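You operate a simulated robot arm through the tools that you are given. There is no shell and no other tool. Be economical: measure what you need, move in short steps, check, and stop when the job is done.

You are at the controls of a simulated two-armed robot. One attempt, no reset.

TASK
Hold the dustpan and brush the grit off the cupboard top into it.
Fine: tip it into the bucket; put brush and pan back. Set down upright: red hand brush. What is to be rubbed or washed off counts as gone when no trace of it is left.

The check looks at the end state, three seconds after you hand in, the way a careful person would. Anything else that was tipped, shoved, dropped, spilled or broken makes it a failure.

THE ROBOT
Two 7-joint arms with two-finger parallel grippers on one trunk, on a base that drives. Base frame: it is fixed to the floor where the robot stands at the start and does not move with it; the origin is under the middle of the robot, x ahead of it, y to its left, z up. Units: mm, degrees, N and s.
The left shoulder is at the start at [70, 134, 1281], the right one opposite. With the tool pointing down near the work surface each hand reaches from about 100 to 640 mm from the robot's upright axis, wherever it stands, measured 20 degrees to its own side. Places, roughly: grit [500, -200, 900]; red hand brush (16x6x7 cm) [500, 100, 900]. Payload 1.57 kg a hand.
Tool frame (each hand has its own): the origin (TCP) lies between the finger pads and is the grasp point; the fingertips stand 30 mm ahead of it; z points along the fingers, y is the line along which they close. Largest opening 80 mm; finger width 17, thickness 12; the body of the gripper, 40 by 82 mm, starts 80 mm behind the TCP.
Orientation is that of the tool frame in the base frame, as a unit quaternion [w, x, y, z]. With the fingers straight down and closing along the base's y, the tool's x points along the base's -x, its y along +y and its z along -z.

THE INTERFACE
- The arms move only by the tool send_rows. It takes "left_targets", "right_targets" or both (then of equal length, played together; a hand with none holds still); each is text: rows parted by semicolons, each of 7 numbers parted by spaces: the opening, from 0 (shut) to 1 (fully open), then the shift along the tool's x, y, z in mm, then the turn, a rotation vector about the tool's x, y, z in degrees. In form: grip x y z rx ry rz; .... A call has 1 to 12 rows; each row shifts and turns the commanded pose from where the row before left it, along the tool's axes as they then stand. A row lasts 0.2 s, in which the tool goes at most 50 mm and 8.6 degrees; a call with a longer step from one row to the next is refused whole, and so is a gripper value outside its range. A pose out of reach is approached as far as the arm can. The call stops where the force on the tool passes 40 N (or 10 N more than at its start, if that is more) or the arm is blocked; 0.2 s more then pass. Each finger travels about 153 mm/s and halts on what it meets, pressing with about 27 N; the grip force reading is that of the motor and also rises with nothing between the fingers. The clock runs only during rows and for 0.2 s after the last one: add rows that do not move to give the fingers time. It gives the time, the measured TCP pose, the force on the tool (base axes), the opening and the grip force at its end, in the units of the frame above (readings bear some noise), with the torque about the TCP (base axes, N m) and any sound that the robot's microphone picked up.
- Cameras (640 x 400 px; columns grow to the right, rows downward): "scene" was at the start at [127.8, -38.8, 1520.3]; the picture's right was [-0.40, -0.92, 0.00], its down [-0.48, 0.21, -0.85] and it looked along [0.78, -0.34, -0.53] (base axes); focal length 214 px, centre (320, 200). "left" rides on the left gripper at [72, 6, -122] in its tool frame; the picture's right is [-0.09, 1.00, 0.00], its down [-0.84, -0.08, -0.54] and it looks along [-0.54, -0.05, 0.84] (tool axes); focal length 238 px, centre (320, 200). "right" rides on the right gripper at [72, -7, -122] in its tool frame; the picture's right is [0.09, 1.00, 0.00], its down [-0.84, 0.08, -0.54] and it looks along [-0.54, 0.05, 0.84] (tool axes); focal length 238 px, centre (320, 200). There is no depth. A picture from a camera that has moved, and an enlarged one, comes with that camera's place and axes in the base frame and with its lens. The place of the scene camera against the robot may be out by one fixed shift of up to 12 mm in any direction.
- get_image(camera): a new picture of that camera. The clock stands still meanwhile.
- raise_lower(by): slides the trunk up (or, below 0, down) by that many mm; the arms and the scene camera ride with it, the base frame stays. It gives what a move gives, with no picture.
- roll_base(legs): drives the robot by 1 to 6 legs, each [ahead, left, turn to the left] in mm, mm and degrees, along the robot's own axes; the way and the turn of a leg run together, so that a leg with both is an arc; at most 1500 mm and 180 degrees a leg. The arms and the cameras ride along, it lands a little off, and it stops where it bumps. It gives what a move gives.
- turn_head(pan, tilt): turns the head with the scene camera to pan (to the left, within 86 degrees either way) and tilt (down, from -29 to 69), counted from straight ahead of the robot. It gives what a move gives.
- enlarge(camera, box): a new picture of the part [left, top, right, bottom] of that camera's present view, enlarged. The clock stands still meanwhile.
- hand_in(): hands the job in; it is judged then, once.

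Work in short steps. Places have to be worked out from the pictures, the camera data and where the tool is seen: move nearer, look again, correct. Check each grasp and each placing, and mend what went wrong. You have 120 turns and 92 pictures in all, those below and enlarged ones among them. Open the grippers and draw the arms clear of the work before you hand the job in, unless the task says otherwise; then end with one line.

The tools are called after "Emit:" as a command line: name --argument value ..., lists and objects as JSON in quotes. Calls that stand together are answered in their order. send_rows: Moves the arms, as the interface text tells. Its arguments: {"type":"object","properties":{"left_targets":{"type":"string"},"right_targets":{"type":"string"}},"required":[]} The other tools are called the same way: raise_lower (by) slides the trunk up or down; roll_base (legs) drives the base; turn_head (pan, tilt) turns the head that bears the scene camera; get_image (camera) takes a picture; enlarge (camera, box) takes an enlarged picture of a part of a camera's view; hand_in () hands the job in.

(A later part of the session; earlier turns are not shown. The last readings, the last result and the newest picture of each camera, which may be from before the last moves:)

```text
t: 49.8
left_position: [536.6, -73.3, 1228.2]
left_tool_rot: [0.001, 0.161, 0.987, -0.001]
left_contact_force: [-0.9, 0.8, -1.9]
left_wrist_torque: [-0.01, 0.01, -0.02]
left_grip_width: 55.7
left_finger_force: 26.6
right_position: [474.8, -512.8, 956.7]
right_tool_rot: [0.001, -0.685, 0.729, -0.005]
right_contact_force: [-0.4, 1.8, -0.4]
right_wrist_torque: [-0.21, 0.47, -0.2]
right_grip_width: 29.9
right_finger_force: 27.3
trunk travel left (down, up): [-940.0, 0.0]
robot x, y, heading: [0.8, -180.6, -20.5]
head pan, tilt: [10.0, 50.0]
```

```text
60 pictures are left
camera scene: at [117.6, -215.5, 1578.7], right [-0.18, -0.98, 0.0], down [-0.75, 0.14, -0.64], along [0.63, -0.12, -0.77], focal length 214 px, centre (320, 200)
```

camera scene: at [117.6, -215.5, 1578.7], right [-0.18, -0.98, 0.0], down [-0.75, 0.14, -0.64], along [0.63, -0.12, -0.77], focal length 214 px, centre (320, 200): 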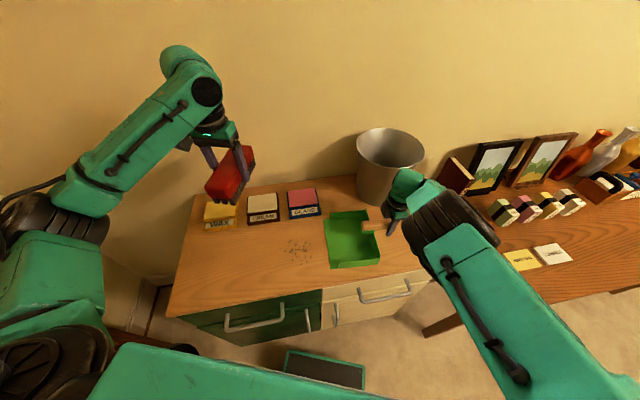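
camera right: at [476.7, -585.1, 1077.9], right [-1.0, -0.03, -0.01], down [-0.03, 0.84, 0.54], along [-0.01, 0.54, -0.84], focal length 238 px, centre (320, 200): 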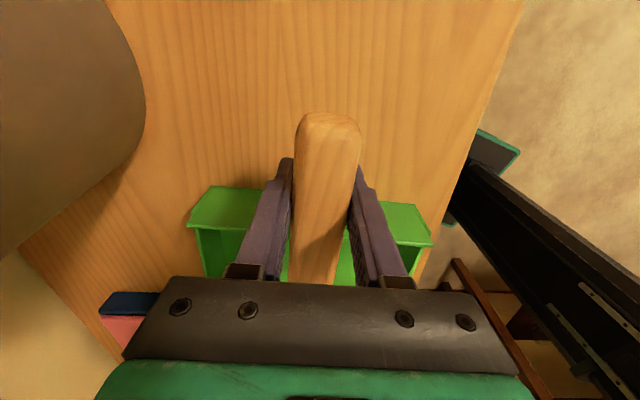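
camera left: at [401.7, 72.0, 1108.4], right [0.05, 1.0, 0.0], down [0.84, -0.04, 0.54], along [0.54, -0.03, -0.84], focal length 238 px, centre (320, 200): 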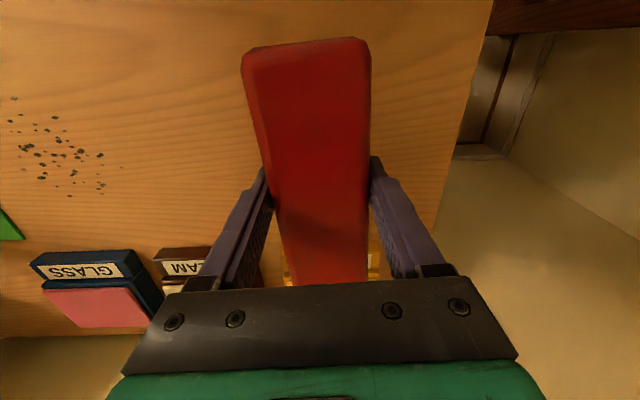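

Handle gripped (30 mm). Test-lift the empty pan by 40 mm to see whether it droops.

Emit:
send_rows --right_targets "0.05 0 0 -20 0 0 0;0.05 0 0 -20 0 0 0;0.05 0 0 0 0 0 0;0.05 0 0 0 0 0 0"

Emit:
enlarge --camera "scene" --box '[280, 170, 450, 290]'

```text
t: 50.8
left_position: [537.2, -74.7, 1227.5]
left_tool_rot: [-0.001, 0.161, 0.987, -0.001]
left_contact_force: [0.2, -1.0, -1.5]
left_wrist_torque: [0.03, 0.02, 0.0]
left_grip_width: 55.6
left_finger_force: 27.2
right_position: [475.7, -514.7, 997.0]
right_tool_rot: [0.0, -0.684, 0.73, -0.004]
right_contact_force: [-0.3, -0.7, -6.2]
right_wrist_torque: [-0.62, 0.04, 0.02]
right_grip_width: 29.9
right_finger_force: 27.5
trunk travel left (down, up): [-940.0, 0.0]
robot x, y, heading: [1.7, -178.6, -20.7]
head pan, tilt: [10.0, 50.0]
```

```text
3.33 times, centred on (365, 230) of scene
camera zoom: at [119.5, -217.0, 1578.5], right [-0.18, -0.98, 0.0], down [-0.75, 0.14, -0.64], along [0.63, -0.12, -0.77], focal length 715 px, centre (170, 100)
```

zoom: 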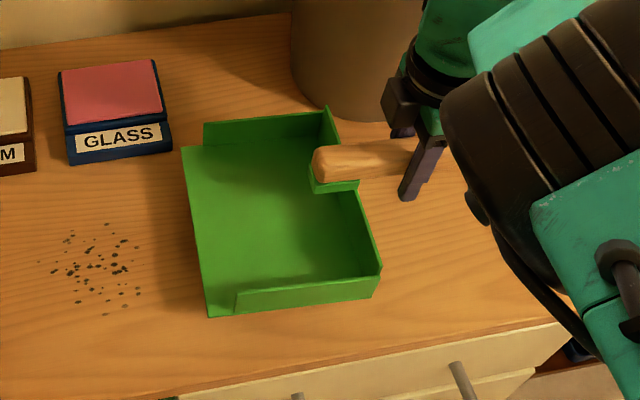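

Pan holds level (≈0.55 kg). Set it back down, and bring the brush over to [500,-100], aligned parallel to the pan lip, at z≈975.

Emit:
send_rows --right_targets "0.05 0 0 20 0 0 0;0.05 0 0 20 0 0 0;0.05 0 0 0 0 0 0;0.05 0 0 0 0 0 0;0.05 0 0 0 0 0 0;0.05 0 0 0 0 0 0;0.05 0 0 0 0 0 0;0.05 0 0 0 0 0 0;0.05 0 0 0 0 0 0;0.05 0 0 0 0 0 0" --left_targets "0.3 0 0 0 0 0 -7.6;0.3 0 0 0 0 0 -7.6;0.3 18 -13 0 0 0 0;0.3 18 -13 0 0 0 0;0.3 0 0 42 0 0 0;0.3 0 0 42 0 0 0;0.3 0 0 42 0 0 0;0.3 0 0 42 0 0 0;0.3 0 0 42 0 0 0;0.3 0 0 42 0 0 0"

Emit:
get_image --camera "scene"

Emit:
get_image --camera "left"

```text
t: 53.0
left_position: [499.5, -99.0, 971.7]
left_tool_rot: [0.0, 0.029, 1.0, -0.001]
left_contact_force: [0.6, -0.8, -1.7]
left_wrist_torque: [0.0, 0.03, 0.0]
left_grip_width: 55.8
left_finger_force: 27.5
right_position: [474.1, -514.9, 959.9]
right_tool_rot: [0.0, -0.685, 0.729, -0.004]
right_contact_force: [0.5, 0.6, -6.5]
right_wrist_torque: [-0.63, 0.04, -0.01]
right_grip_width: 29.9
right_finger_force: 27.6
trunk travel left (down, up): [-940.0, 0.0]
robot x, y, heading: [-3.6, -180.9, -20.5]
head pan, tilt: [10.0, 50.0]
```

```text
58 pictures are left
camera scene: at [119.1, -217.0, 1578.6], right [-0.18, -0.98, 0.0], down [-0.75, 0.14, -0.64], along [0.63, -0.12, -0.77], focal length 214 px, centre (320, 200)
```

scene: 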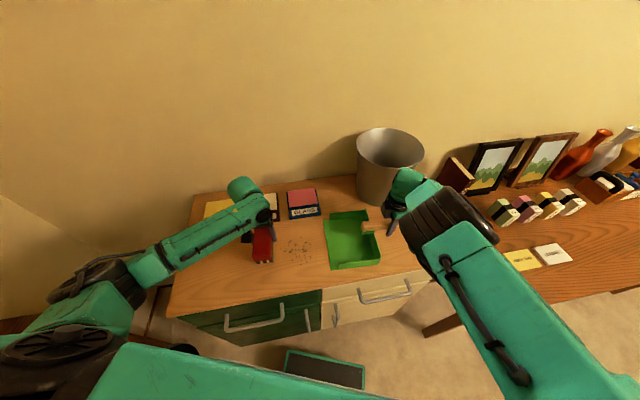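

```text
57 pictures are left
camera left: at [427.7, -87.2, 1093.2], right [0.15, 0.99, 0.0], down [0.83, -0.12, 0.54], along [0.54, -0.08, -0.84], focal length 238 px, centre (320, 200)
```

left: 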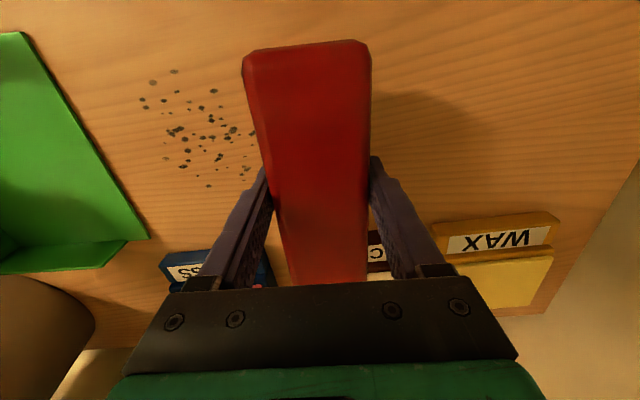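

Pan still hangs a hair above the table; lower it ~4 mm. Lower the brush to contact and begin a slow sweep.

Emit:
send_rows --right_targets "0.05 0 0 2 0 0 0;0.05 0 0 2 0 0 0;0.05 0 0 0 0 0 0;0.05 0 0 0 0 0 0;0.05 0 0 0 0 0 0;0.05 0 0 0 0 0 0;0.05 0 0 0 0 0 0;0.05 0 0 0 0 0 0;0.05 0 0 0 0 0 0;0.05 0 0 0 0 0 0;0.05 0 0 0 0 0 0" --left_targets "0.3 0 0 20 0 0 0;0.3 0 0 20 0 0 0;0.3 0 0 5 0 0 0;0.3 0 0 0 0 0 0;0.3 0 -12 0 0 0 0;0.3 0 -12 0 0 0 0;0.3 0 -12 0 0 0 0;0.3 0 -12 0 0 0 0;0.3 0 -12 0 0 0 0;0.3 0 -12 0 0 0 0;0.3 0 -12 0 0 0 0"

Emit:
get_image --camera "left"

Emit:
enlarge --camera "scene" --box '[200, 180, 400, 300]'

```text
t: 55.4
left_position: [493.1, -183.6, 932.7]
left_tool_rot: [0.001, 0.029, 1.0, 0.0]
left_contact_force: [0.2, -0.6, -1.2]
left_wrist_torque: [0.0, 0.01, 0.0]
left_grip_width: 55.9
left_finger_force: 27.0
right_position: [473.7, -515.7, 957.8]
right_tool_rot: [0.001, -0.684, 0.729, -0.004]
right_contact_force: [5.1, -6.6, 14.3]
right_wrist_torque: [-0.05, 0.77, 0.11]
right_grip_width: 30.0
right_finger_force: 27.3
trunk travel left (down, up): [-940.0, 0.0]
robot x, y, heading: [0.4, -182.2, -20.5]
head pan, tilt: [10.0, 50.0]
```

```text
56 pictures are left
camera left: at [421.2, -171.9, 1053.2], right [0.15, 0.99, 0.0], down [0.83, -0.12, 0.54], along [0.54, -0.08, -0.84], focal length 238 px, centre (320, 200)
```

left: 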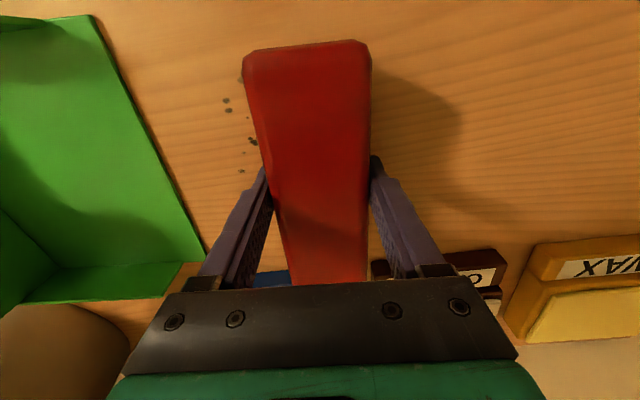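

```text
3.20 times, centred on (300, 240) of scene
camera zoom: at [116.8, -217.0, 1578.8], right [-0.18, -0.98, 0.0], down [-0.75, 0.14, -0.64], along [0.63, -0.12, -0.77], focal length 686 px, centre (384, 72)
```

zoom: 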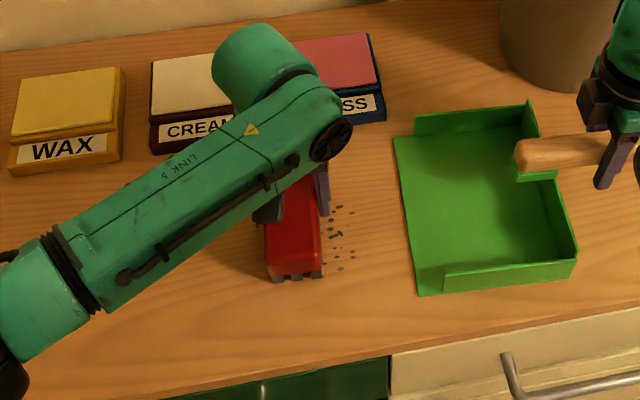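

The brush is at z=932.7, about 6 mm too high, so it hovers over the grit. I'll lift it, go back to y≈-100 and lower it to real contact.

Emit:
send_rows --left_targets "0.3 0 0 -25 0 0 0;0.3 0 30 0 0 0 0;0.3 0 30 0 0 0 0;0.3 0 28 0 0 0 0;0.3 0 0 15 0 0 0;0.3 0 0 10 0 0 0;0.3 0 0 3 0 0 0;0.3 0 0 2 0 0 0;0.3 0 0 0 0 0 0"

Emit:
get_image --camera "left"

```text
t: 57.4
left_position: [498.4, -93.6, 927.0]
left_tool_rot: [0.003, 0.029, 1.0, 0.0]
left_contact_force: [2.1, 1.6, 14.3]
left_wrist_torque: [0.4, 0.66, -0.08]
left_grip_width: 55.7
left_finger_force: 27.5
right_position: [472.7, -513.2, 957.1]
right_tool_rot: [0.001, -0.685, 0.729, -0.005]
right_contact_force: [4.9, -2.9, 6.0]
right_wrist_torque: [-0.16, 0.62, -0.08]
right_grip_width: 30.0
right_finger_force: 26.8
trunk travel left (down, up): [-940.0, 0.0]
robot x, y, heading: [-0.5, -182.2, -20.6]
head pan, tilt: [10.0, 50.0]
```

```text
54 pictures are left
camera left: at [426.0, -81.5, 1049.0], right [0.15, 0.99, 0.0], down [0.83, -0.12, 0.55], along [0.54, -0.08, -0.84], focal length 238 px, centre (320, 200)
```

left: 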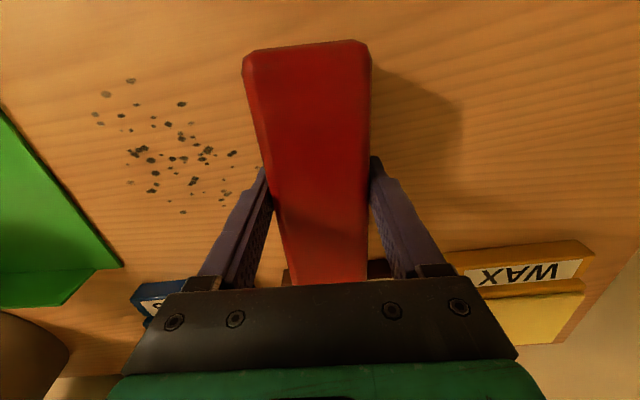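

Contact at z=927 with ~15 N. Sweep slowly now.

Emit:
send_rows --left_targets "0.3 0 -8 0 0 0 0;0.3 0 -9 0 0 0 0;0.3 0 -9 0 0 0 0;0.3 0 -9 0 0 0 0;0.3 0 -9 0 0 0 0;0.3 0 -9 0 0 0 0;0.3 0 -9 0 0 0 0;0.3 0 -9 0 0 0 0;0.3 0 -9 0 0 0 0;0.3 0 -9 0 0 0 0;0.3 0 -9 0 0 0 0;0.3 0 -9 0 0 0 0"

Emit:
get_image --camera "left"

Emit:
enlarge --camera "scene" --box '[200, 180, 400, 300]'

```text
t: 60.0
left_position: [488.9, -199.9, 927.1]
left_tool_rot: [0.002, 0.03, 1.0, 0.0]
left_contact_force: [1.1, 10.9, 28.3]
left_wrist_torque: [0.44, -0.03, 0.01]
left_grip_width: 55.9
left_finger_force: 27.2
right_position: [472.7, -512.3, 957.7]
right_tool_rot: [0.001, -0.685, 0.729, -0.006]
right_contact_force: [-0.2, 0.4, -5.6]
right_wrist_torque: [-0.65, 0.03, 0.01]
right_grip_width: 29.8
right_finger_force: 27.5
trunk travel left (down, up): [-940.0, 0.0]
robot x, y, heading: [0.2, -181.1, -20.7]
head pan, tilt: [10.0, 50.0]
```

```text
53 pictures are left
camera left: at [417.8, -188.2, 1048.3], right [0.15, 0.99, 0.0], down [0.83, -0.12, 0.55], along [0.54, -0.08, -0.84], focal length 238 px, centre (320, 200)
```

left: 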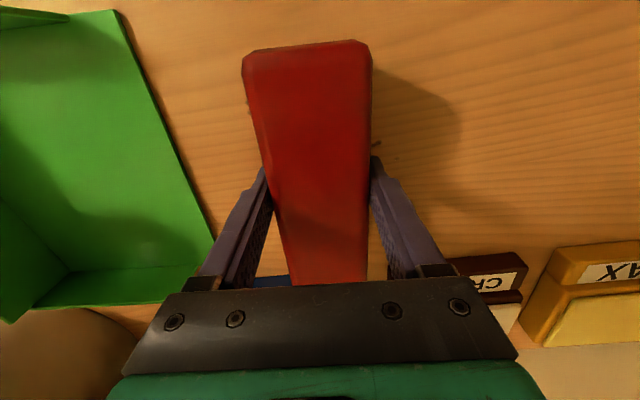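

```text
3.20 times, centred on (300, 240) of scene
camera zoom: at [113.0, -213.5, 1579.2], right [-0.18, -0.98, 0.0], down [-0.75, 0.14, -0.65], along [0.63, -0.12, -0.76], focal length 686 px, centre (384, 72)
```

zoom: 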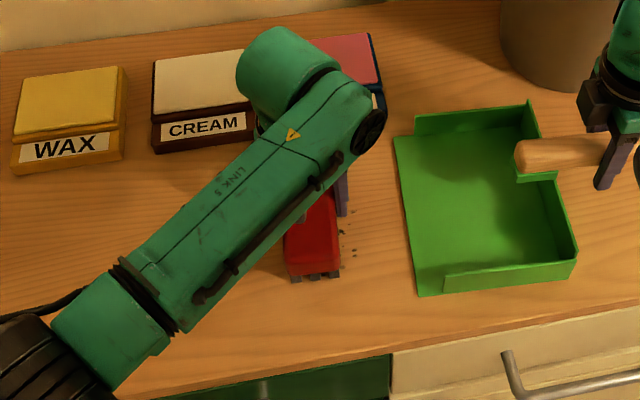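

The pile is ahead of the brush. The pan went slightly light again, so press it down 3 mm, and sweep on to just before the lip.

Emit:
send_rows --right_targets "0.05 0 0 1.5 0 0 0;0.05 0 0 1.5 0 0 0;0.05 0 0 0 0 0 0;0.05 0 0 0 0 0 0;0.05 0 0 0 0 0 0;0.05 0 0 0 0 0 0;0.05 0 0 0 0 0 0;0.05 0 0 0 0 0 0;0.05 0 0 0 0 0 0" --left_targets "0.3 0 0 -0.5 0 0 0;0.3 0 0 0 0 0 0;0.3 0 -9 0 0 0 0;0.3 0 -9 0 0 0 0;0.3 0 -9 0 0 0 0;0.3 0 -9 0 0 0 0;0.3 0 -9 0 0 0 0;0.3 0 -9 0 0 0 0;0.3 0 -9 0 0 0 0"

Emit:
enlarge --camera "left" --box '[100, 20, 460, 245]'

Emit:
enlarge --camera "scene" --box '[220, 190, 400, 298]'

```text
t: 62.0
left_position: [485.7, -264.6, 927.6]
left_tool_rot: [0.0, 0.029, 1.0, -0.002]
left_contact_force: [-0.1, 0.1, -1.9]
left_wrist_torque: [0.0, 0.0, 0.02]
left_grip_width: 55.6
left_finger_force: 26.9
right_position: [472.4, -513.1, 953.7]
right_tool_rot: [0.001, -0.684, 0.729, -0.006]
right_contact_force: [0.5, -3.4, 20.4]
right_wrist_torque: [0.48, 0.75, -0.1]
right_grip_width: 29.7
right_finger_force: 26.8
trunk travel left (down, up): [-940.0, 0.0]
robot x, y, heading: [-2.7, -179.8, -20.5]
head pan, tilt: [10.0, 50.0]
```

```text
1.78 times, centred on (280, 132) of left
camera zoom: at [413.9, -252.2, 1048.5], right [0.15, 0.99, 0.0], down [0.83, -0.12, 0.54], along [0.54, -0.08, -0.84], focal length 424 px, centre (391, 320)
```

zoom: 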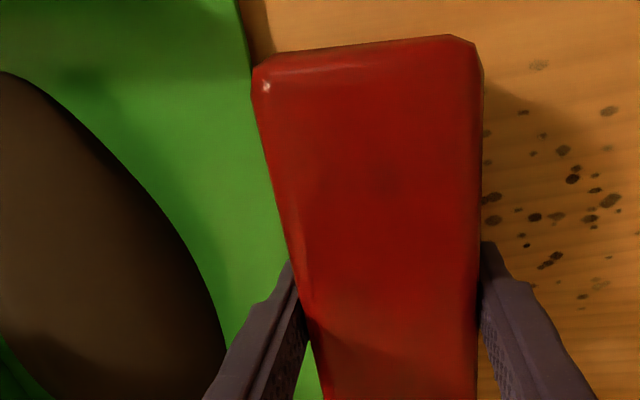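

```text
3.56 times, centred on (310, 244) of scene
camera zoom: at [114.0, -215.6, 1579.0], right [-0.18, -0.98, 0.0], down [-0.75, 0.14, -0.64], along [0.63, -0.12, -0.76], focal length 763 px, centre (356, 44)
```

zoom: 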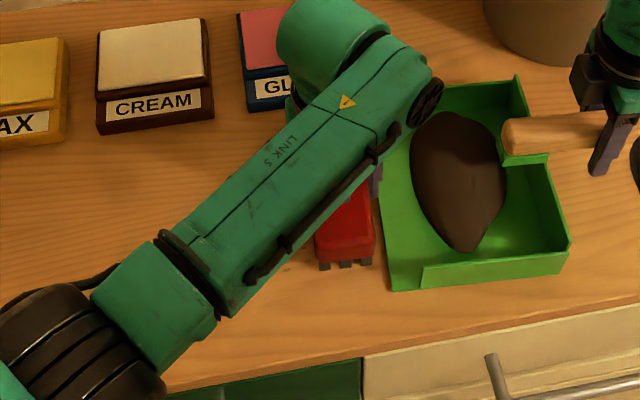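

A heap has appeared in the pan, while faded specks remain on the top where contact was light. I'll relieve the pan pressure a bit and make a second stroke with firm contact.

Emit:
send_rows --right_targets "0.05 0 0 -1.5 0 0 0;0.05 0 0 0 0 0 0;0.05 0 0 0 0 0 0;0.05 0 0 0 0 0 0;0.05 0 0 0 0 0 0;0.05 0 0 0 0 0 0;0.05 0 0 0 0 0 0;0.05 0 0 0 0 0 0;0.05 0 0 0 0 0 0" --left_targets "0.3 0 0 -25 0 0 0;0.3 0 40 0 0 0 0;0.3 0 40 0 0 0 0;0.3 0 40 0 0 0 0;0.3 0 40 0 0 0 0;0.3 0 0 15 0 0 0;0.3 0 0 9 0 0 0;0.3 0 0 2 0 0 0;0.3 0 0 0 0 0 0"

Emit:
get_image --camera "left"

```text
t: 64.0
left_position: [497.3, -103.1, 926.5]
left_tool_rot: [0.001, 0.03, 1.0, 0.0]
left_contact_force: [-2.1, 0.6, 3.0]
left_wrist_torque: [-0.02, -0.15, 0.03]
left_grip_width: 55.7
left_finger_force: 27.1
right_position: [472.7, -514.7, 954.0]
right_tool_rot: [0.0, -0.685, 0.729, -0.005]
right_contact_force: [-1.8, 0.6, -2.5]
right_wrist_torque: [-0.36, 0.61, 0.07]
right_grip_width: 29.9
right_finger_force: 27.4
trunk travel left (down, up): [-940.0, 0.0]
robot x, y, heading: [0.7, -183.0, -20.6]
head pan, tilt: [10.0, 50.0]
```

```text
49 pictures are left
camera left: at [425.5, -91.4, 1048.5], right [0.15, 0.99, 0.0], down [0.83, -0.12, 0.54], along [0.54, -0.08, -0.84], focal length 238 px, centre (320, 200)
```

left: 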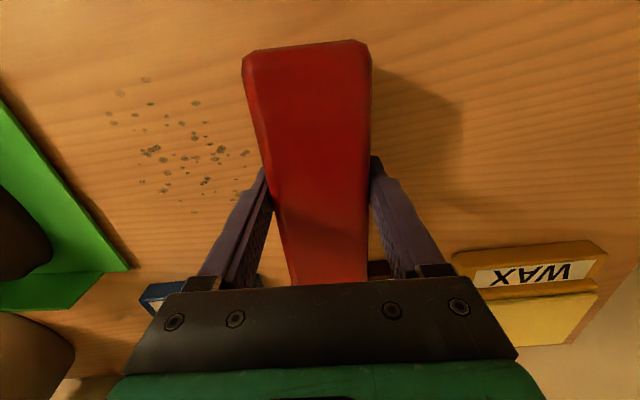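

Specks have faded. Press 1.5 mm more and make the second stroke.

Emit:
send_rows --left_targets "0.3 0 0 1.5 0 0 0;0.3 0 -15 0 0 0 0;0.3 0 -15 0 0 0 0;0.3 0 -15 0 0 0 0;0.3 0 -15 0 0 0 0;0.3 0 -15 0 0 0 0;0.3 0 -15 0 0 0 0;0.3 0 -15 0 0 0 0;0.3 0 -15 0 0 0 0;0.3 0 -15 0 0 0 0;0.3 0 -15 0 0 0 0;0.3 0 -15 0 0 0 0"

Emit:
send_rows --left_targets "0.3 0 0 -25 0 0 0;0.3 0 42 0 0 0 0;0.3 0 42 0 0 0 0;0.3 0 42 0 0 0 0;0.3 0 42 0 0 0 0;0.3 0 0 15 0 0 0;0.3 0 0 9 0 0 0;0.3 0 0 1 0 0 0;0.3 0 0 0 0 0 0"

Emit:
get_image --camera "left"

```text
t: 66.6
left_position: [484.7, -267.8, 924.9]
left_tool_rot: [0.002, 0.029, 1.0, -0.003]
left_contact_force: [2.8, 11.2, 25.1]
left_wrist_torque: [0.39, 0.13, -0.06]
left_grip_width: 55.9
left_finger_force: 26.8
right_position: [472.3, -512.6, 955.4]
right_tool_rot: [0.0, -0.684, 0.729, -0.007]
right_contact_force: [-0.2, -0.7, -6.3]
right_wrist_torque: [-0.66, 0.04, -0.01]
right_grip_width: 29.9
right_finger_force: 27.0
trunk travel left (down, up): [-940.0, 0.0]
robot x, y, heading: [-4.0, -183.1, -20.6]
head pan, tilt: [10.0, 50.0]
```

```text
t: 68.6
left_position: [498.5, -100.8, 925.8]
left_tool_rot: [0.003, 0.03, 1.0, -0.001]
left_contact_force: [2.3, -1.0, 16.8]
left_wrist_torque: [-0.01, 0.67, -0.01]
left_grip_width: 55.5
left_finger_force: 27.0
right_position: [473.6, -514.7, 954.7]
right_tool_rot: [0.001, -0.685, 0.729, -0.005]
right_contact_force: [1.9, 1.3, -1.7]
right_wrist_torque: [-0.29, 0.38, -0.18]
right_grip_width: 30.1
right_finger_force: 26.6
trunk travel left (down, up): [-940.0, 0.0]
robot x, y, heading: [1.1, -180.6, -20.4]
head pan, tilt: [10.0, 50.0]
```

```text
48 pictures are left
camera left: at [425.5, -90.0, 1047.4], right [0.15, 0.99, 0.0], down [0.83, -0.12, 0.55], along [0.54, -0.08, -0.84], focal length 238 px, centre (320, 200)
```

left: 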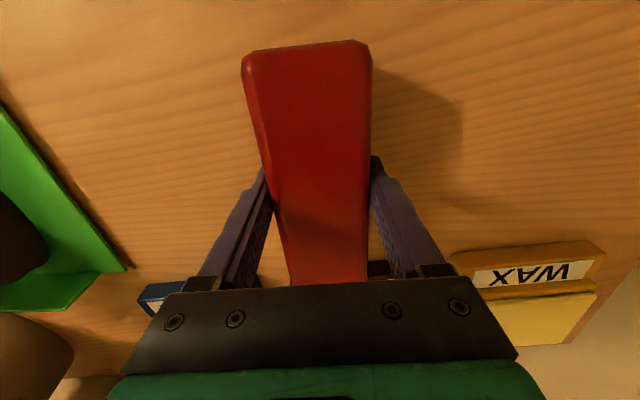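

The specks seem gone; check enlarged.

Emit:
enlarge --camera "left" --box '[60, 40, 280, 240]'

Emit:
enlarge --camera "scene" --box '[200, 180, 420, 300]'

```text
2.00 times, centred on (170, 140) of left
camera zoom: at [425.5, -90.0, 1047.4], right [0.15, 0.99, 0.0], down [0.83, -0.12, 0.55], along [0.54, -0.08, -0.84], focal length 477 px, centre (620, 320)
```

zoom: 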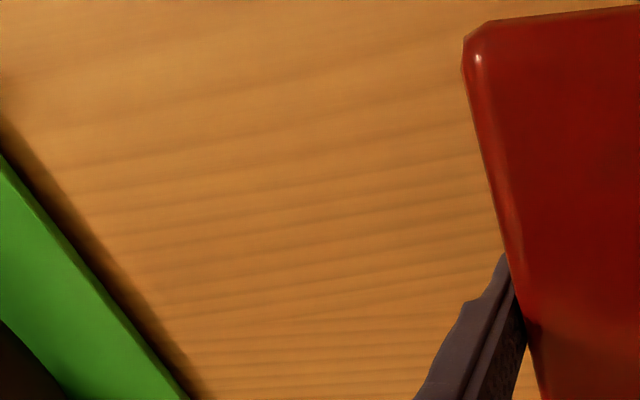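

```text
2.91 times, centred on (310, 240) of scene
camera zoom: at [115.8, -216.8, 1579.0], right [-0.18, -0.98, 0.0], down [-0.75, 0.14, -0.64], along [0.63, -0.12, -0.77], focal length 624 px, centre (349, 84)
```

zoom: 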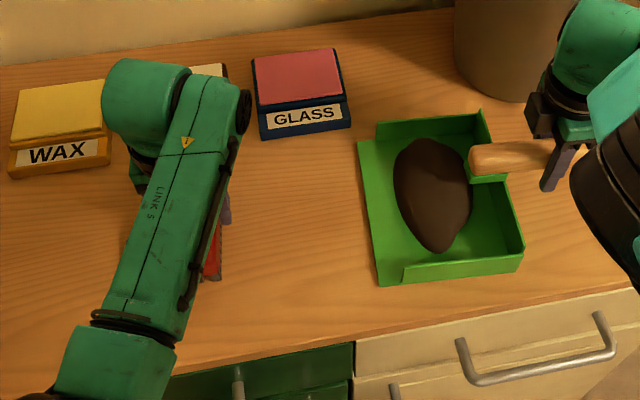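

The cupboard top is clean and the heap is in the pan. Carry the brush back to its place at [474,67].

Emit:
send_rows --left_targets "0.3 0 0 -40 0 0 0;0.3 0 0 0 0 0 -5.6;0.3 3.6 33.8 0 0 0 0;0.3 3.6 33.8 0 0 0 0;0.3 3.6 33.8 0 0 0 0;0.3 3.6 33.8 0 0 0 0;0.3 3.6 33.8 0 0 0 0;0.3 0 0 0 0 0 0;0.3 0 0 20 0 0 0;0.3 0 0 10 0 0 0;0.3 0 0 0 0 0 0"

Emit:
get_image --camera "left"

```text
t: 71.0
left_position: [471.8, 65.0, 933.7]
left_tool_rot: [0.0, -0.02, 1.0, 0.0]
left_contact_force: [0.5, 0.4, -2.1]
left_wrist_torque: [0.02, 0.02, -0.01]
left_grip_width: 55.6
left_finger_force: 26.7
right_position: [473.1, -513.5, 954.9]
right_tool_rot: [0.0, -0.684, 0.729, -0.005]
right_contact_force: [-2.6, -0.7, 1.0]
right_wrist_torque: [-0.28, 0.69, 0.08]
right_grip_width: 30.0
right_finger_force: 27.3
trunk travel left (down, up): [-940.0, 0.0]
robot x, y, heading: [-2.7, -181.1, -20.8]
head pan, tilt: [10.0, 50.0]
```

```text
45 pictures are left
camera left: at [399.5, 70.3, 1055.7], right [0.05, 1.0, 0.0], down [0.84, -0.04, 0.54], along [0.54, -0.03, -0.84], focal length 238 px, centre (320, 200)
```

left: 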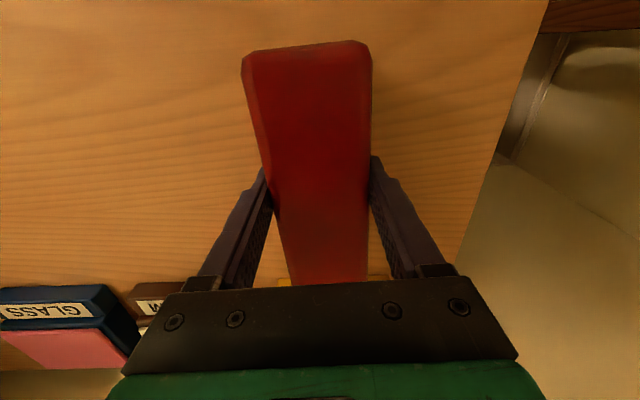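

Adjust by 2 mm, lower until contact, then open and withdraw upward.

Emit:
send_rows --left_targets "0.3 -2 2 3 0 0 0;0.3 0 0 3 0 0 0;0.3 0 0 1 0 0 0;0.3 0 0 0 0 0 0"

Emit:
send_rows --left_targets "0.6 0 0 0 0 0 0;0.95 0 0 0 0 0 0;0.95 0 0 0 0 0 0;0.95 0 0 -10 0 0 0;0.95 0 0 -30 0 0 0;0.95 0 0 -40 0 0 0;0.95 0 0 -40 0 0 0;0.95 0 0 -40 0 0 0;0.95 0 0 -40 0 0 0"

Emit:
get_image --camera "left"

```text
t: 72.0
left_position: [474.5, 69.1, 927.5]
left_tool_rot: [0.002, -0.02, 1.0, -0.001]
left_contact_force: [-0.3, 0.1, -1.6]
left_wrist_torque: [0.0, 0.02, -0.04]
left_grip_width: 55.8
left_finger_force: 26.6
right_position: [473.7, -514.2, 954.3]
right_tool_rot: [0.001, -0.685, 0.729, -0.005]
right_contact_force: [-2.0, 0.4, 0.7]
right_wrist_torque: [-0.27, 0.69, 0.07]
right_grip_width: 29.8
right_finger_force: 27.0
trunk travel left (down, up): [-940.0, 0.0]
robot x, y, heading: [3.0, -181.9, -20.7]
head pan, tilt: [10.0, 50.0]
```

```text
t: 74.0
left_position: [477.4, 70.8, 1128.1]
left_tool_rot: [0.001, -0.019, 1.0, -0.001]
left_contact_force: [0.2, -0.1, 0.0]
left_wrist_torque: [0.0, -0.02, 0.02]
left_grip_width: 76.0
left_finger_force: 0.1
right_position: [473.5, -513.6, 955.2]
right_tool_rot: [0.0, -0.684, 0.729, -0.006]
right_contact_force: [0.7, 0.1, 0.5]
right_wrist_torque: [-0.18, 0.74, -0.11]
right_grip_width: 30.1
right_finger_force: 26.7
trunk travel left (down, up): [-940.0, 0.0]
robot x, y, heading: [-1.9, -182.9, -20.5]
head pan, tilt: [10.0, 50.0]
```

```text
44 pictures are left
camera left: at [405.7, 75.2, 1248.9], right [0.05, 1.0, 0.0], down [0.84, -0.04, 0.54], along [0.54, -0.03, -0.84], focal length 238 px, centre (320, 200)
```

left: 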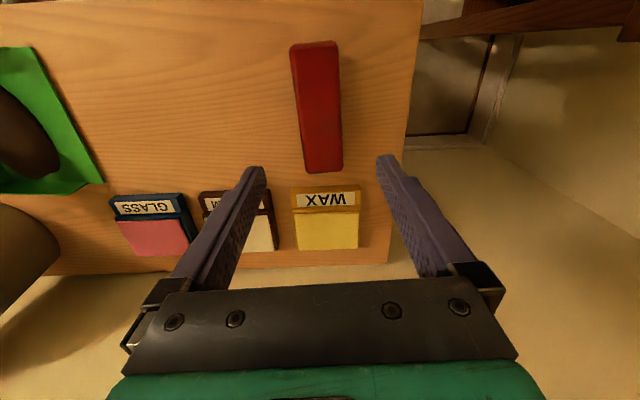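

Brush is back, upright. Now measure the bucket precisely before tipping.

Emit:
enlarge --camera "scene" --box '[320, 110, 480, 220]'

Emit:
enlarge --camera "right" --box '[0, 0, 320, 200]'

```text
3.64 times, centred on (400, 165) of scene
camera zoom: at [116.8, -215.4, 1578.7], right [-0.18, -0.98, 0.0], down [-0.75, 0.14, -0.64], along [0.63, -0.12, -0.77], focal length 780 px, centre (29, 327)
```

zoom: 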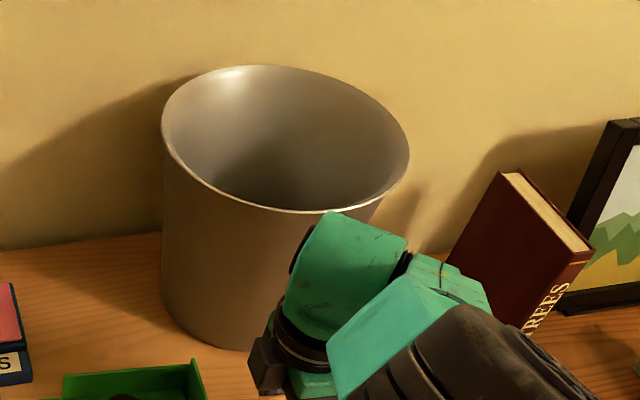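

```text
2.00 times, centred on (160, 100) of right
camera zoom: at [476.1, -584.5, 1075.5], right [-1.0, -0.03, -0.01], down [-0.03, 0.84, 0.54], along [-0.01, 0.54, -0.84], focal length 477 px, centre (640, 400)
```

zoom: 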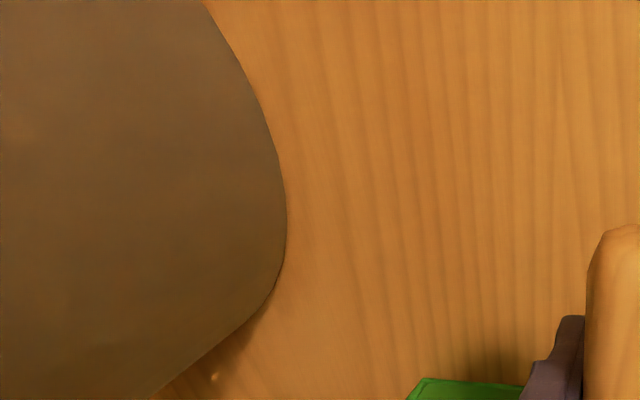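

Bucket: rim centre about [700,-573], z≈1105, radius ≈118. Lift the loaded pan straight up, keeping the lip slightly raised.

Emit:
send_rows --right_targets "0.05 0 0 -10 0 0 0;0.05 0 0 -15 0 0 0;0.05 0 0 -20 0 0 0;0.05 0 0 -25 0 -3 0;0.05 0 0 -25 0 -3 0;0.05 0 0 -25 0 0 0;0.05 0 0 0 0 0 0" --left_targets "0.95 0 0 -20 0 0 0;0.95 0 0 -20 0 0 0;0.95 0 0 -20 0 0 0;0.95 0 0 -20 0 0 0;0.95 0 0 -20 0 0 0;0.95 0 0 0 0 0 0;0.95 0 0 0 0 0 0"

Emit:
get_image --camera "scene"

```text
t: 75.6
left_position: [477.1, 68.8, 1226.7]
left_tool_rot: [0.0, -0.019, 1.0, 0.0]
left_contact_force: [-0.7, -0.4, 0.0]
left_wrist_torque: [0.02, 0.03, 0.02]
left_grip_width: 76.1
left_finger_force: 0.1
right_position: [473.1, -516.7, 1072.6]
right_tool_rot: [0.038, -0.684, 0.728, 0.032]
right_contact_force: [-0.3, 0.0, -5.6]
right_wrist_torque: [-0.67, 0.08, 0.01]
right_grip_width: 30.1
right_finger_force: 27.4
trunk travel left (down, up): [-940.0, 0.0]
robot x, y, heading: [-0.8, -179.5, -20.4]
head pan, tilt: [10.0, 50.0]
```

```text
41 pictures are left
camera scene: at [118.8, -216.5, 1578.6], right [-0.18, -0.98, 0.0], down [-0.75, 0.14, -0.64], along [0.63, -0.12, -0.77], focal length 214 px, centre (320, 200)
```

scene: 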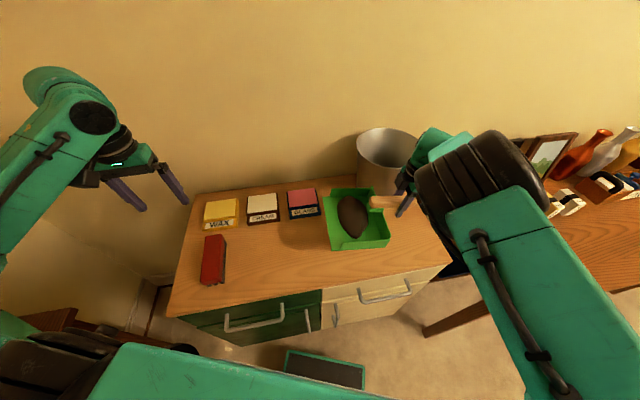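

Continue up to z≈1215 while drawing back ~60 mm from the bucket.

Emit:
send_rows --right_targets "0.05 0 15 0 0 0 0;0.05 0 15 0 0 0 0;0.05 0 15 -10 0 0 0;0.05 0 10 -25 0 0 0;0.05 0 0 -25 0 0 0;0.05 0 0 -25 0 0 0;0.05 0 0 -25 0 0 0;0.05 0 0 -25 0 0 0;0.05 0 0 0 0 0 0"

```text
t: 77.6
left_position: [475.8, 69.2, 1226.7]
left_tool_rot: [0.0, -0.019, 1.0, -0.001]
left_contact_force: [0.6, 0.4, 0.9]
left_wrist_torque: [0.0, -0.02, 0.04]
left_grip_width: 76.0
left_finger_force: 0.1
right_position: [422.0, -542.1, 1207.2]
right_tool_rot: [0.04, -0.682, 0.73, 0.035]
right_contact_force: [0.2, 0.4, -6.6]
right_wrist_torque: [-0.68, 0.05, 0.0]
right_grip_width: 30.1
right_finger_force: 27.1
right hand out of reach, approached as far as the arm can: row 3, 4
trunk travel left (down, up): [-940.0, 0.0]
robot x, y, heading: [0.1, -183.6, -20.6]
head pan, tilt: [10.0, 50.0]
```

Pan is at z 1207, above the bucket rim. Re-place the base: turn left ~30° and move forward-right so that the tipped hand stays near the shoulder.

Emit:
roll_base --legs '[[0, 0, 30.5], [75, -92, 0]]'

Emit:
turn_head --pan -30 --tilt 35

Emit:
get_image --camera "scene"

```text
t: 80.3
left_position: [365.1, 197.6, 1226.1]
left_tool_rot: [0.001, -0.283, 0.959, -0.002]
left_contact_force: [-0.1, 0.6, 0.5]
left_wrist_torque: [-0.01, -0.03, -0.01]
left_grip_width: 75.9
left_finger_force: 0.1
right_position: [628.2, -356.7, 1209.5]
right_tool_rot: [-0.03, 0.851, -0.523, -0.042]
right_contact_force: [-0.1, 0.2, -5.7]
right_wrist_torque: [-0.61, -0.36, 0.03]
right_grip_width: 30.1
right_finger_force: 26.6
trunk travel left (down, up): [-940.0, 0.0]
robot x, y, heading: [83.9, -262.6, 10.2]
head pan, tilt: [10.0, 50.0]
```

```text
t: 81.4
left_position: [368.8, 194.2, 1226.8]
left_tool_rot: [0.0, -0.283, 0.959, -0.001]
left_contact_force: [-0.3, -0.5, -0.2]
left_wrist_torque: [0.01, 0.02, -0.05]
left_grip_width: 75.9
left_finger_force: 0.1
right_position: [634.1, -359.9, 1207.4]
right_tool_rot: [-0.031, 0.85, -0.524, -0.044]
right_contact_force: [-0.8, 0.3, -6.6]
right_wrist_torque: [-0.58, -0.3, 0.0]
right_grip_width: 30.0
right_finger_force: 27.0
trunk travel left (down, up): [-940.0, 0.0]
robot x, y, heading: [83.1, -264.3, 9.9]
head pan, tilt: [-30.0, 35.0]
```

```text
40 pictures are left
camera scene: at [214.6, -288.6, 1600.3], right [-0.34, -0.94, 0.0], down [-0.54, 0.2, -0.82], along [0.77, -0.28, -0.57], focal length 214 px, centre (320, 200)
```

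scene: 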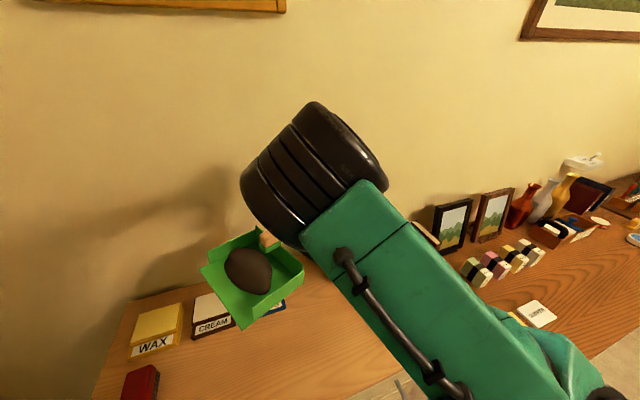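

Shift the base 100 mm right so the bucket is well within reach for the tipping path.

Emit:
roll_base --legs '[[10, -100, 0]]'

Emit:
turn_head --pan -20 --tilt 40

Emit:
get_image --camera "scene"

Emit:
get_image --camera "right"

```text
t: 82.6
left_position: [382.9, 111.6, 1226.1]
left_tool_rot: [0.0, -0.279, 0.96, -0.001]
left_contact_force: [0.0, 0.2, 0.1]
left_wrist_torque: [0.0, 0.03, -0.02]
left_grip_width: 76.1
left_finger_force: 0.1
right_position: [640.0, -448.3, 1206.1]
right_tool_rot: [-0.029, 0.847, -0.53, -0.044]
right_contact_force: [0.6, -0.4, -6.1]
right_wrist_torque: [-0.61, -0.29, 0.01]
right_grip_width: 30.0
right_finger_force: 27.5
trunk travel left (down, up): [-940.0, 0.0]
robot x, y, heading: [94.1, -351.6, 9.4]
head pan, tilt: [-30.0, 35.0]
stopped in leg 1: the robot was blocked; the commanded pose is now the measured one
```

```text
t: 83.3
left_position: [379.7, 106.8, 1226.3]
left_tool_rot: [0.0, -0.279, 0.96, 0.0]
left_contact_force: [-0.4, 0.6, -0.3]
left_wrist_torque: [0.0, 0.0, 0.02]
left_grip_width: 76.0
left_finger_force: 0.1
right_position: [639.8, -450.0, 1205.9]
right_tool_rot: [-0.031, 0.846, -0.53, -0.044]
right_contact_force: [0.8, 0.4, -6.1]
right_wrist_torque: [-0.6, -0.3, -0.02]
right_grip_width: 29.9
right_finger_force: 27.0
trunk travel left (down, up): [-940.0, 0.0]
robot x, y, heading: [93.2, -345.5, 10.0]
head pan, tilt: [-20.0, 40.0]
```

```text
39 pictures are left
camera scene: at [223.4, -358.7, 1592.8], right [-0.18, -0.98, 0.0], down [-0.63, 0.12, -0.77], along [0.75, -0.14, -0.64], focal length 214 px, centre (320, 200)
```

scene: 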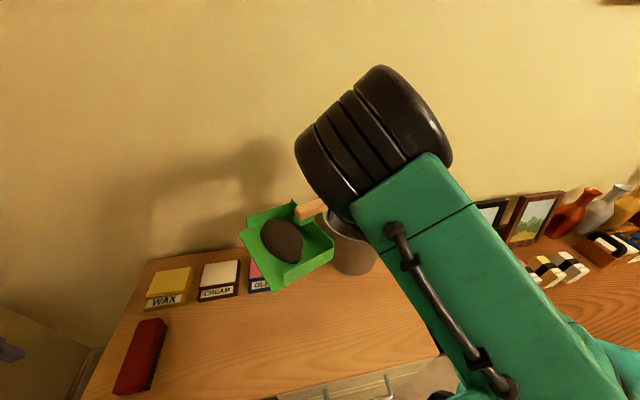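

```text
38 pictures are left
camera right: at [683.5, -523.0, 1318.7], right [-0.86, -0.52, -0.02], down [-0.41, 0.66, 0.63], along [-0.31, 0.54, -0.78], focal length 238 px, centre (320, 200)
```

right: 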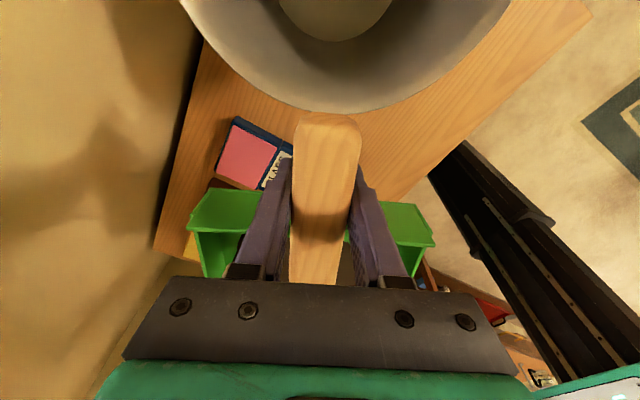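

The base touched something lightly (likely the drawer fronts); I'll back off a few mm. The bucket rim is where I computed. The hand lies on its centre line, 137 mm short; I'll move the level pan along toward the bucket, above the rim.

Emit:
roll_base --legs '[[-8, 0, 0]]'

Emit:
send_rows --right_targets "0.05 0 0 -20 0 0 0;0.05 0 0 -20 0 0 0;0.05 28 0 -1 0 0 0;0.05 28 0 -1 0 0 0;0.05 28 0 -1 0 1 0;0.05 28 0 0 0 1 0;0.05 28 0 0 0 2 0;0.05 28 0 0 0 2 0;0.05 28 0 0 0 0 0;0.05 0 0 0 0 0 0"

Emit:
get_image --camera "scene"

```text
t: 84.0
left_position: [374.6, 106.0, 1227.3]
left_tool_rot: [0.0, -0.279, 0.96, 0.0]
left_contact_force: [0.8, -0.4, -0.9]
left_wrist_torque: [0.0, 0.04, 0.01]
left_grip_width: 75.9
left_finger_force: 0.0
right_position: [633.5, -452.3, 1206.4]
right_tool_rot: [-0.031, 0.847, -0.529, -0.044]
right_contact_force: [-0.6, 0.0, -6.3]
right_wrist_torque: [-0.57, -0.3, -0.01]
right_grip_width: 29.7
right_finger_force: 27.1
trunk travel left (down, up): [-940.0, 0.0]
robot x, y, heading: [86.0, -349.8, 9.2]
head pan, tilt: [-20.0, 40.0]
```

```text
t: 86.2
left_position: [373.9, 106.4, 1227.2]
left_tool_rot: [0.0, -0.279, 0.96, 0.0]
left_contact_force: [0.5, -0.1, -0.5]
left_wrist_torque: [-0.03, 0.01, 0.02]
left_grip_width: 76.1
left_finger_force: 0.0
right_position: [718.6, -631.2, 1232.9]
right_tool_rot: [-0.004, 0.848, -0.53, 0.001]
right_contact_force: [0.1, 0.1, -5.8]
right_wrist_torque: [-0.52, -0.29, 0.0]
right_grip_width: 30.0
right_finger_force: 27.9
trunk travel left (down, up): [-940.0, 0.0]
robot x, y, heading: [83.5, -347.4, 9.4]
head pan, tilt: [-20.0, 40.0]
```

```text
37 pictures are left
camera scene: at [215.7, -360.6, 1592.7], right [-0.18, -0.98, 0.0], down [-0.63, 0.12, -0.77], along [0.75, -0.14, -0.64], focal length 214 px, centre (320, 200)
```

scene: 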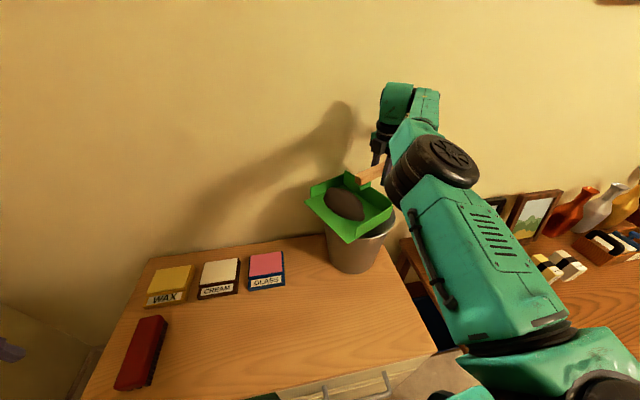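

Level pan is over the bucket. Begin tipping: raise and tilt to 25°, lip staying above the rim inside the bucket circle.

Emit:
send_rows --right_targets "0.05 8 -3 -16 0 0 0;0.05 13 -3 -16 0 8.3 0;0.05 13 -3 -10 0 8.3 0;0.05 13 0 -8 0 8.3 0;0.05 0 0 0 0 0 0"

Emit:
get_image --camera "scene"

```text
t: 87.5
left_position: [373.6, 106.1, 1227.2]
left_tool_rot: [0.0, -0.279, 0.96, 0.0]
left_contact_force: [0.1, -0.5, 0.3]
left_wrist_torque: [0.02, 0.01, 0.01]
left_grip_width: 75.9
left_finger_force: 0.1
right_position: [737.4, -666.6, 1289.9]
right_tool_rot: [0.111, 0.828, -0.518, 0.184]
right_contact_force: [-0.2, 0.4, -6.5]
right_wrist_torque: [-0.41, -0.2, 0.01]
right_grip_width: 29.6
right_finger_force: 26.6
right hand out of reach, approached as far as the arm can: row 1
trunk travel left (down, up): [-940.0, 0.0]
robot x, y, heading: [82.3, -349.1, 9.4]
head pan, tilt: [-20.0, 40.0]
```

```text
36 pictures are left
camera scene: at [215.3, -361.1, 1592.8], right [-0.18, -0.98, 0.0], down [-0.63, 0.12, -0.77], along [0.75, -0.14, -0.64], focal length 214 px, centre (320, 200)
```

scene: 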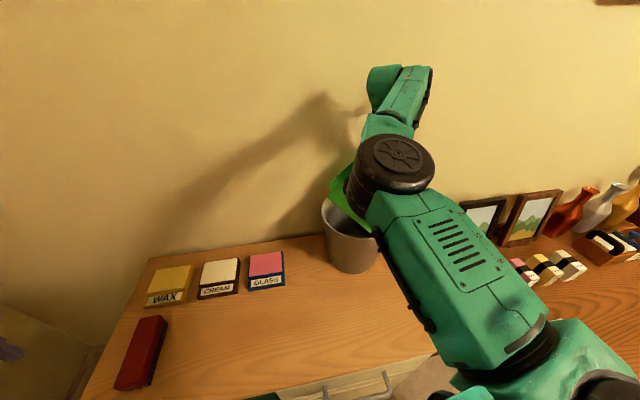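

On track (25° tilt, z 1290). Continue tipping to about 65°.

Emit:
send_rows --right_targets "0.05 0.6 -1.3 -16 0 6.7 0;0.05 0.6 -1.3 -16 0 6.7 0;0.05 0.6 -1.3 -16 0 6.7 0;0.05 -6 -1.3 -20 0 6.7 0;0.05 -6 -1.3 -20 0 6.7 0;0.05 -6 -1.3 -20 0 6.7 0;0.05 0 0 0 0 0 0;0.05 0 0 0 0 0 0"

Emit:
get_image --camera "right"

Emit:
get_image --camera "scene"

```text
t: 89.2
left_position: [373.0, 106.6, 1226.1]
left_tool_rot: [0.0, -0.278, 0.96, 0.0]
left_contact_force: [-0.3, -0.4, 0.2]
left_wrist_torque: [0.0, 0.0, 0.01]
left_grip_width: 76.0
left_finger_force: 0.0
right_position: [733.5, -651.8, 1319.3]
right_tool_rot: [0.17, 0.801, -0.502, 0.279]
right_contact_force: [0.1, 0.2, -6.6]
right_wrist_torque: [-0.34, -0.13, -0.03]
right_grip_width: 30.0
right_finger_force: 27.2
right hand out of reach, approached as far as the arm can: row 3, 4, 5, 6
trunk travel left (down, up): [-940.0, 0.0]
robot x, y, heading: [86.3, -347.5, 9.4]
head pan, tilt: [-20.0, 40.0]
```

```text
35 pictures are left
camera right: at [732.0, -631.5, 1457.8], right [-0.86, -0.5, 0.05], down [-0.5, 0.86, -0.09], along [0.0, -0.1, -0.99], focal length 238 px, centre (320, 200)
```

right: 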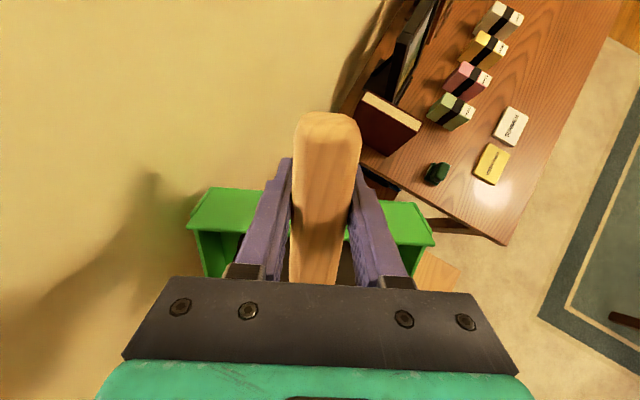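

```text
34 pictures are left
camera scene: at [215.5, -360.1, 1592.7], right [-0.18, -0.98, 0.0], down [-0.63, 0.12, -0.77], along [0.75, -0.14, -0.64], focal length 214 px, centre (320, 200)
```

scene: 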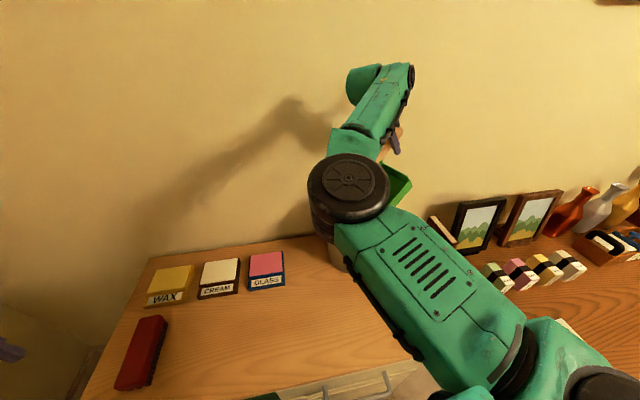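

The arm stalled at ~38° tilt, lip inside the bucket circle at z≈1131. Try pure rotation for more tilt.

Emit:
send_rows --right_targets "0.05 0 0 0 0 7 0;0.05 0 0 0 0 7 0;0.05 0 0 0 0 0 0"

```text
t: 90.0
left_position: [372.1, 106.8, 1228.0]
left_tool_rot: [0.001, -0.279, 0.96, 0.0]
left_contact_force: [-1.0, -0.2, 0.2]
left_wrist_torque: [-0.01, 0.04, -0.02]
left_grip_width: 76.1
left_finger_force: 0.1
right_position: [734.3, -650.3, 1320.6]
right_tool_rot: [0.23, 0.761, -0.476, 0.376]
right_contact_force: [-0.8, 0.7, -6.7]
right_wrist_torque: [-0.17, -0.1, 0.01]
right_grip_width: 29.7
right_finger_force: 26.8
trunk travel left (down, up): [-940.0, 0.0]
robot x, y, heading: [84.1, -351.8, 9.5]
head pan, tilt: [-20.0, 40.0]
```

Pure rotation works (now ~52°). Shift the hand back along and up a bit, then rotate more.

Emit:
send_rows --right_targets "0.05 -2 0 -14 0 0 0;0.05 -2 0 -14 0 0 0;0.05 -2 0 -14 0 4 0;0.05 0 0 0 0 5 0;0.05 0 0 0 0 0 0"

Emit:
get_image --camera "scene"

```text
t: 91.2
left_position: [372.4, 106.6, 1226.3]
left_tool_rot: [0.001, -0.28, 0.96, 0.0]
left_contact_force: [-0.1, 0.6, 0.1]
left_wrist_torque: [0.0, -0.02, 0.02]
left_grip_width: 76.2
left_finger_force: 0.1
right_position: [719.0, -618.1, 1341.4]
right_tool_rot: [0.267, 0.729, -0.458, 0.434]
right_contact_force: [-0.7, 0.6, -5.7]
right_wrist_torque: [-0.06, -0.01, 0.0]
right_grip_width: 29.7
right_finger_force: 27.0
trunk travel left (down, up): [-940.0, 0.0]
robot x, y, heading: [80.1, -347.1, 9.5]
head pan, tilt: [-20.0, 40.0]
```

```text
33 pictures are left
camera scene: at [215.5, -360.4, 1592.7], right [-0.18, -0.98, 0.0], down [-0.63, 0.12, -0.77], along [0.75, -0.14, -0.64], focal length 214 px, centre (320, 200)
```

scene: 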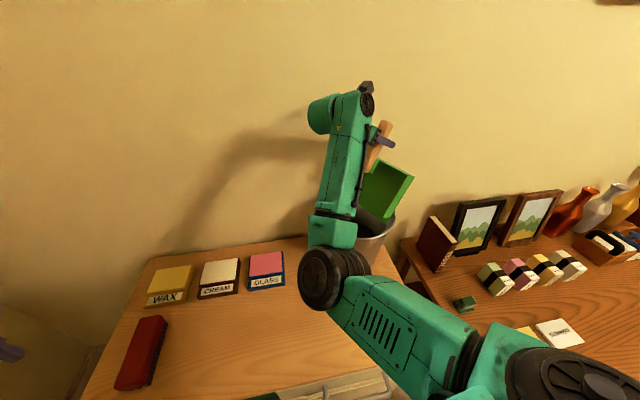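

Pan is tipped ~61° over the bucket. Look closer for remaining grit.

Emit:
enlarge --camera "scene" --box '[320, 120, 440, 280]'

```text
2.50 times, centred on (380, 200) of scene
camera zoom: at [215.5, -360.4, 1592.7], right [-0.18, -0.98, 0.0], down [-0.63, 0.12, -0.77], along [0.75, -0.14, -0.64], focal length 536 px, centre (170, 200)
```

zoom: 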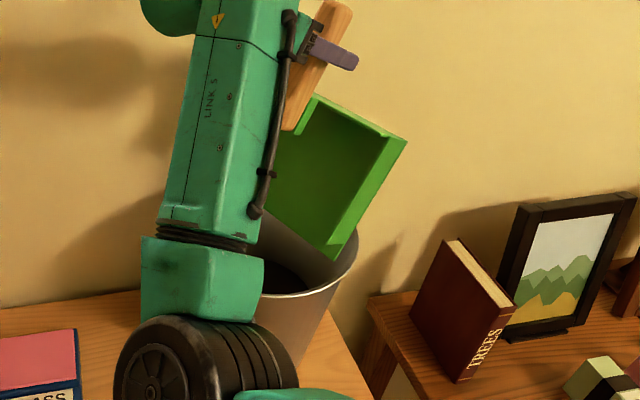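

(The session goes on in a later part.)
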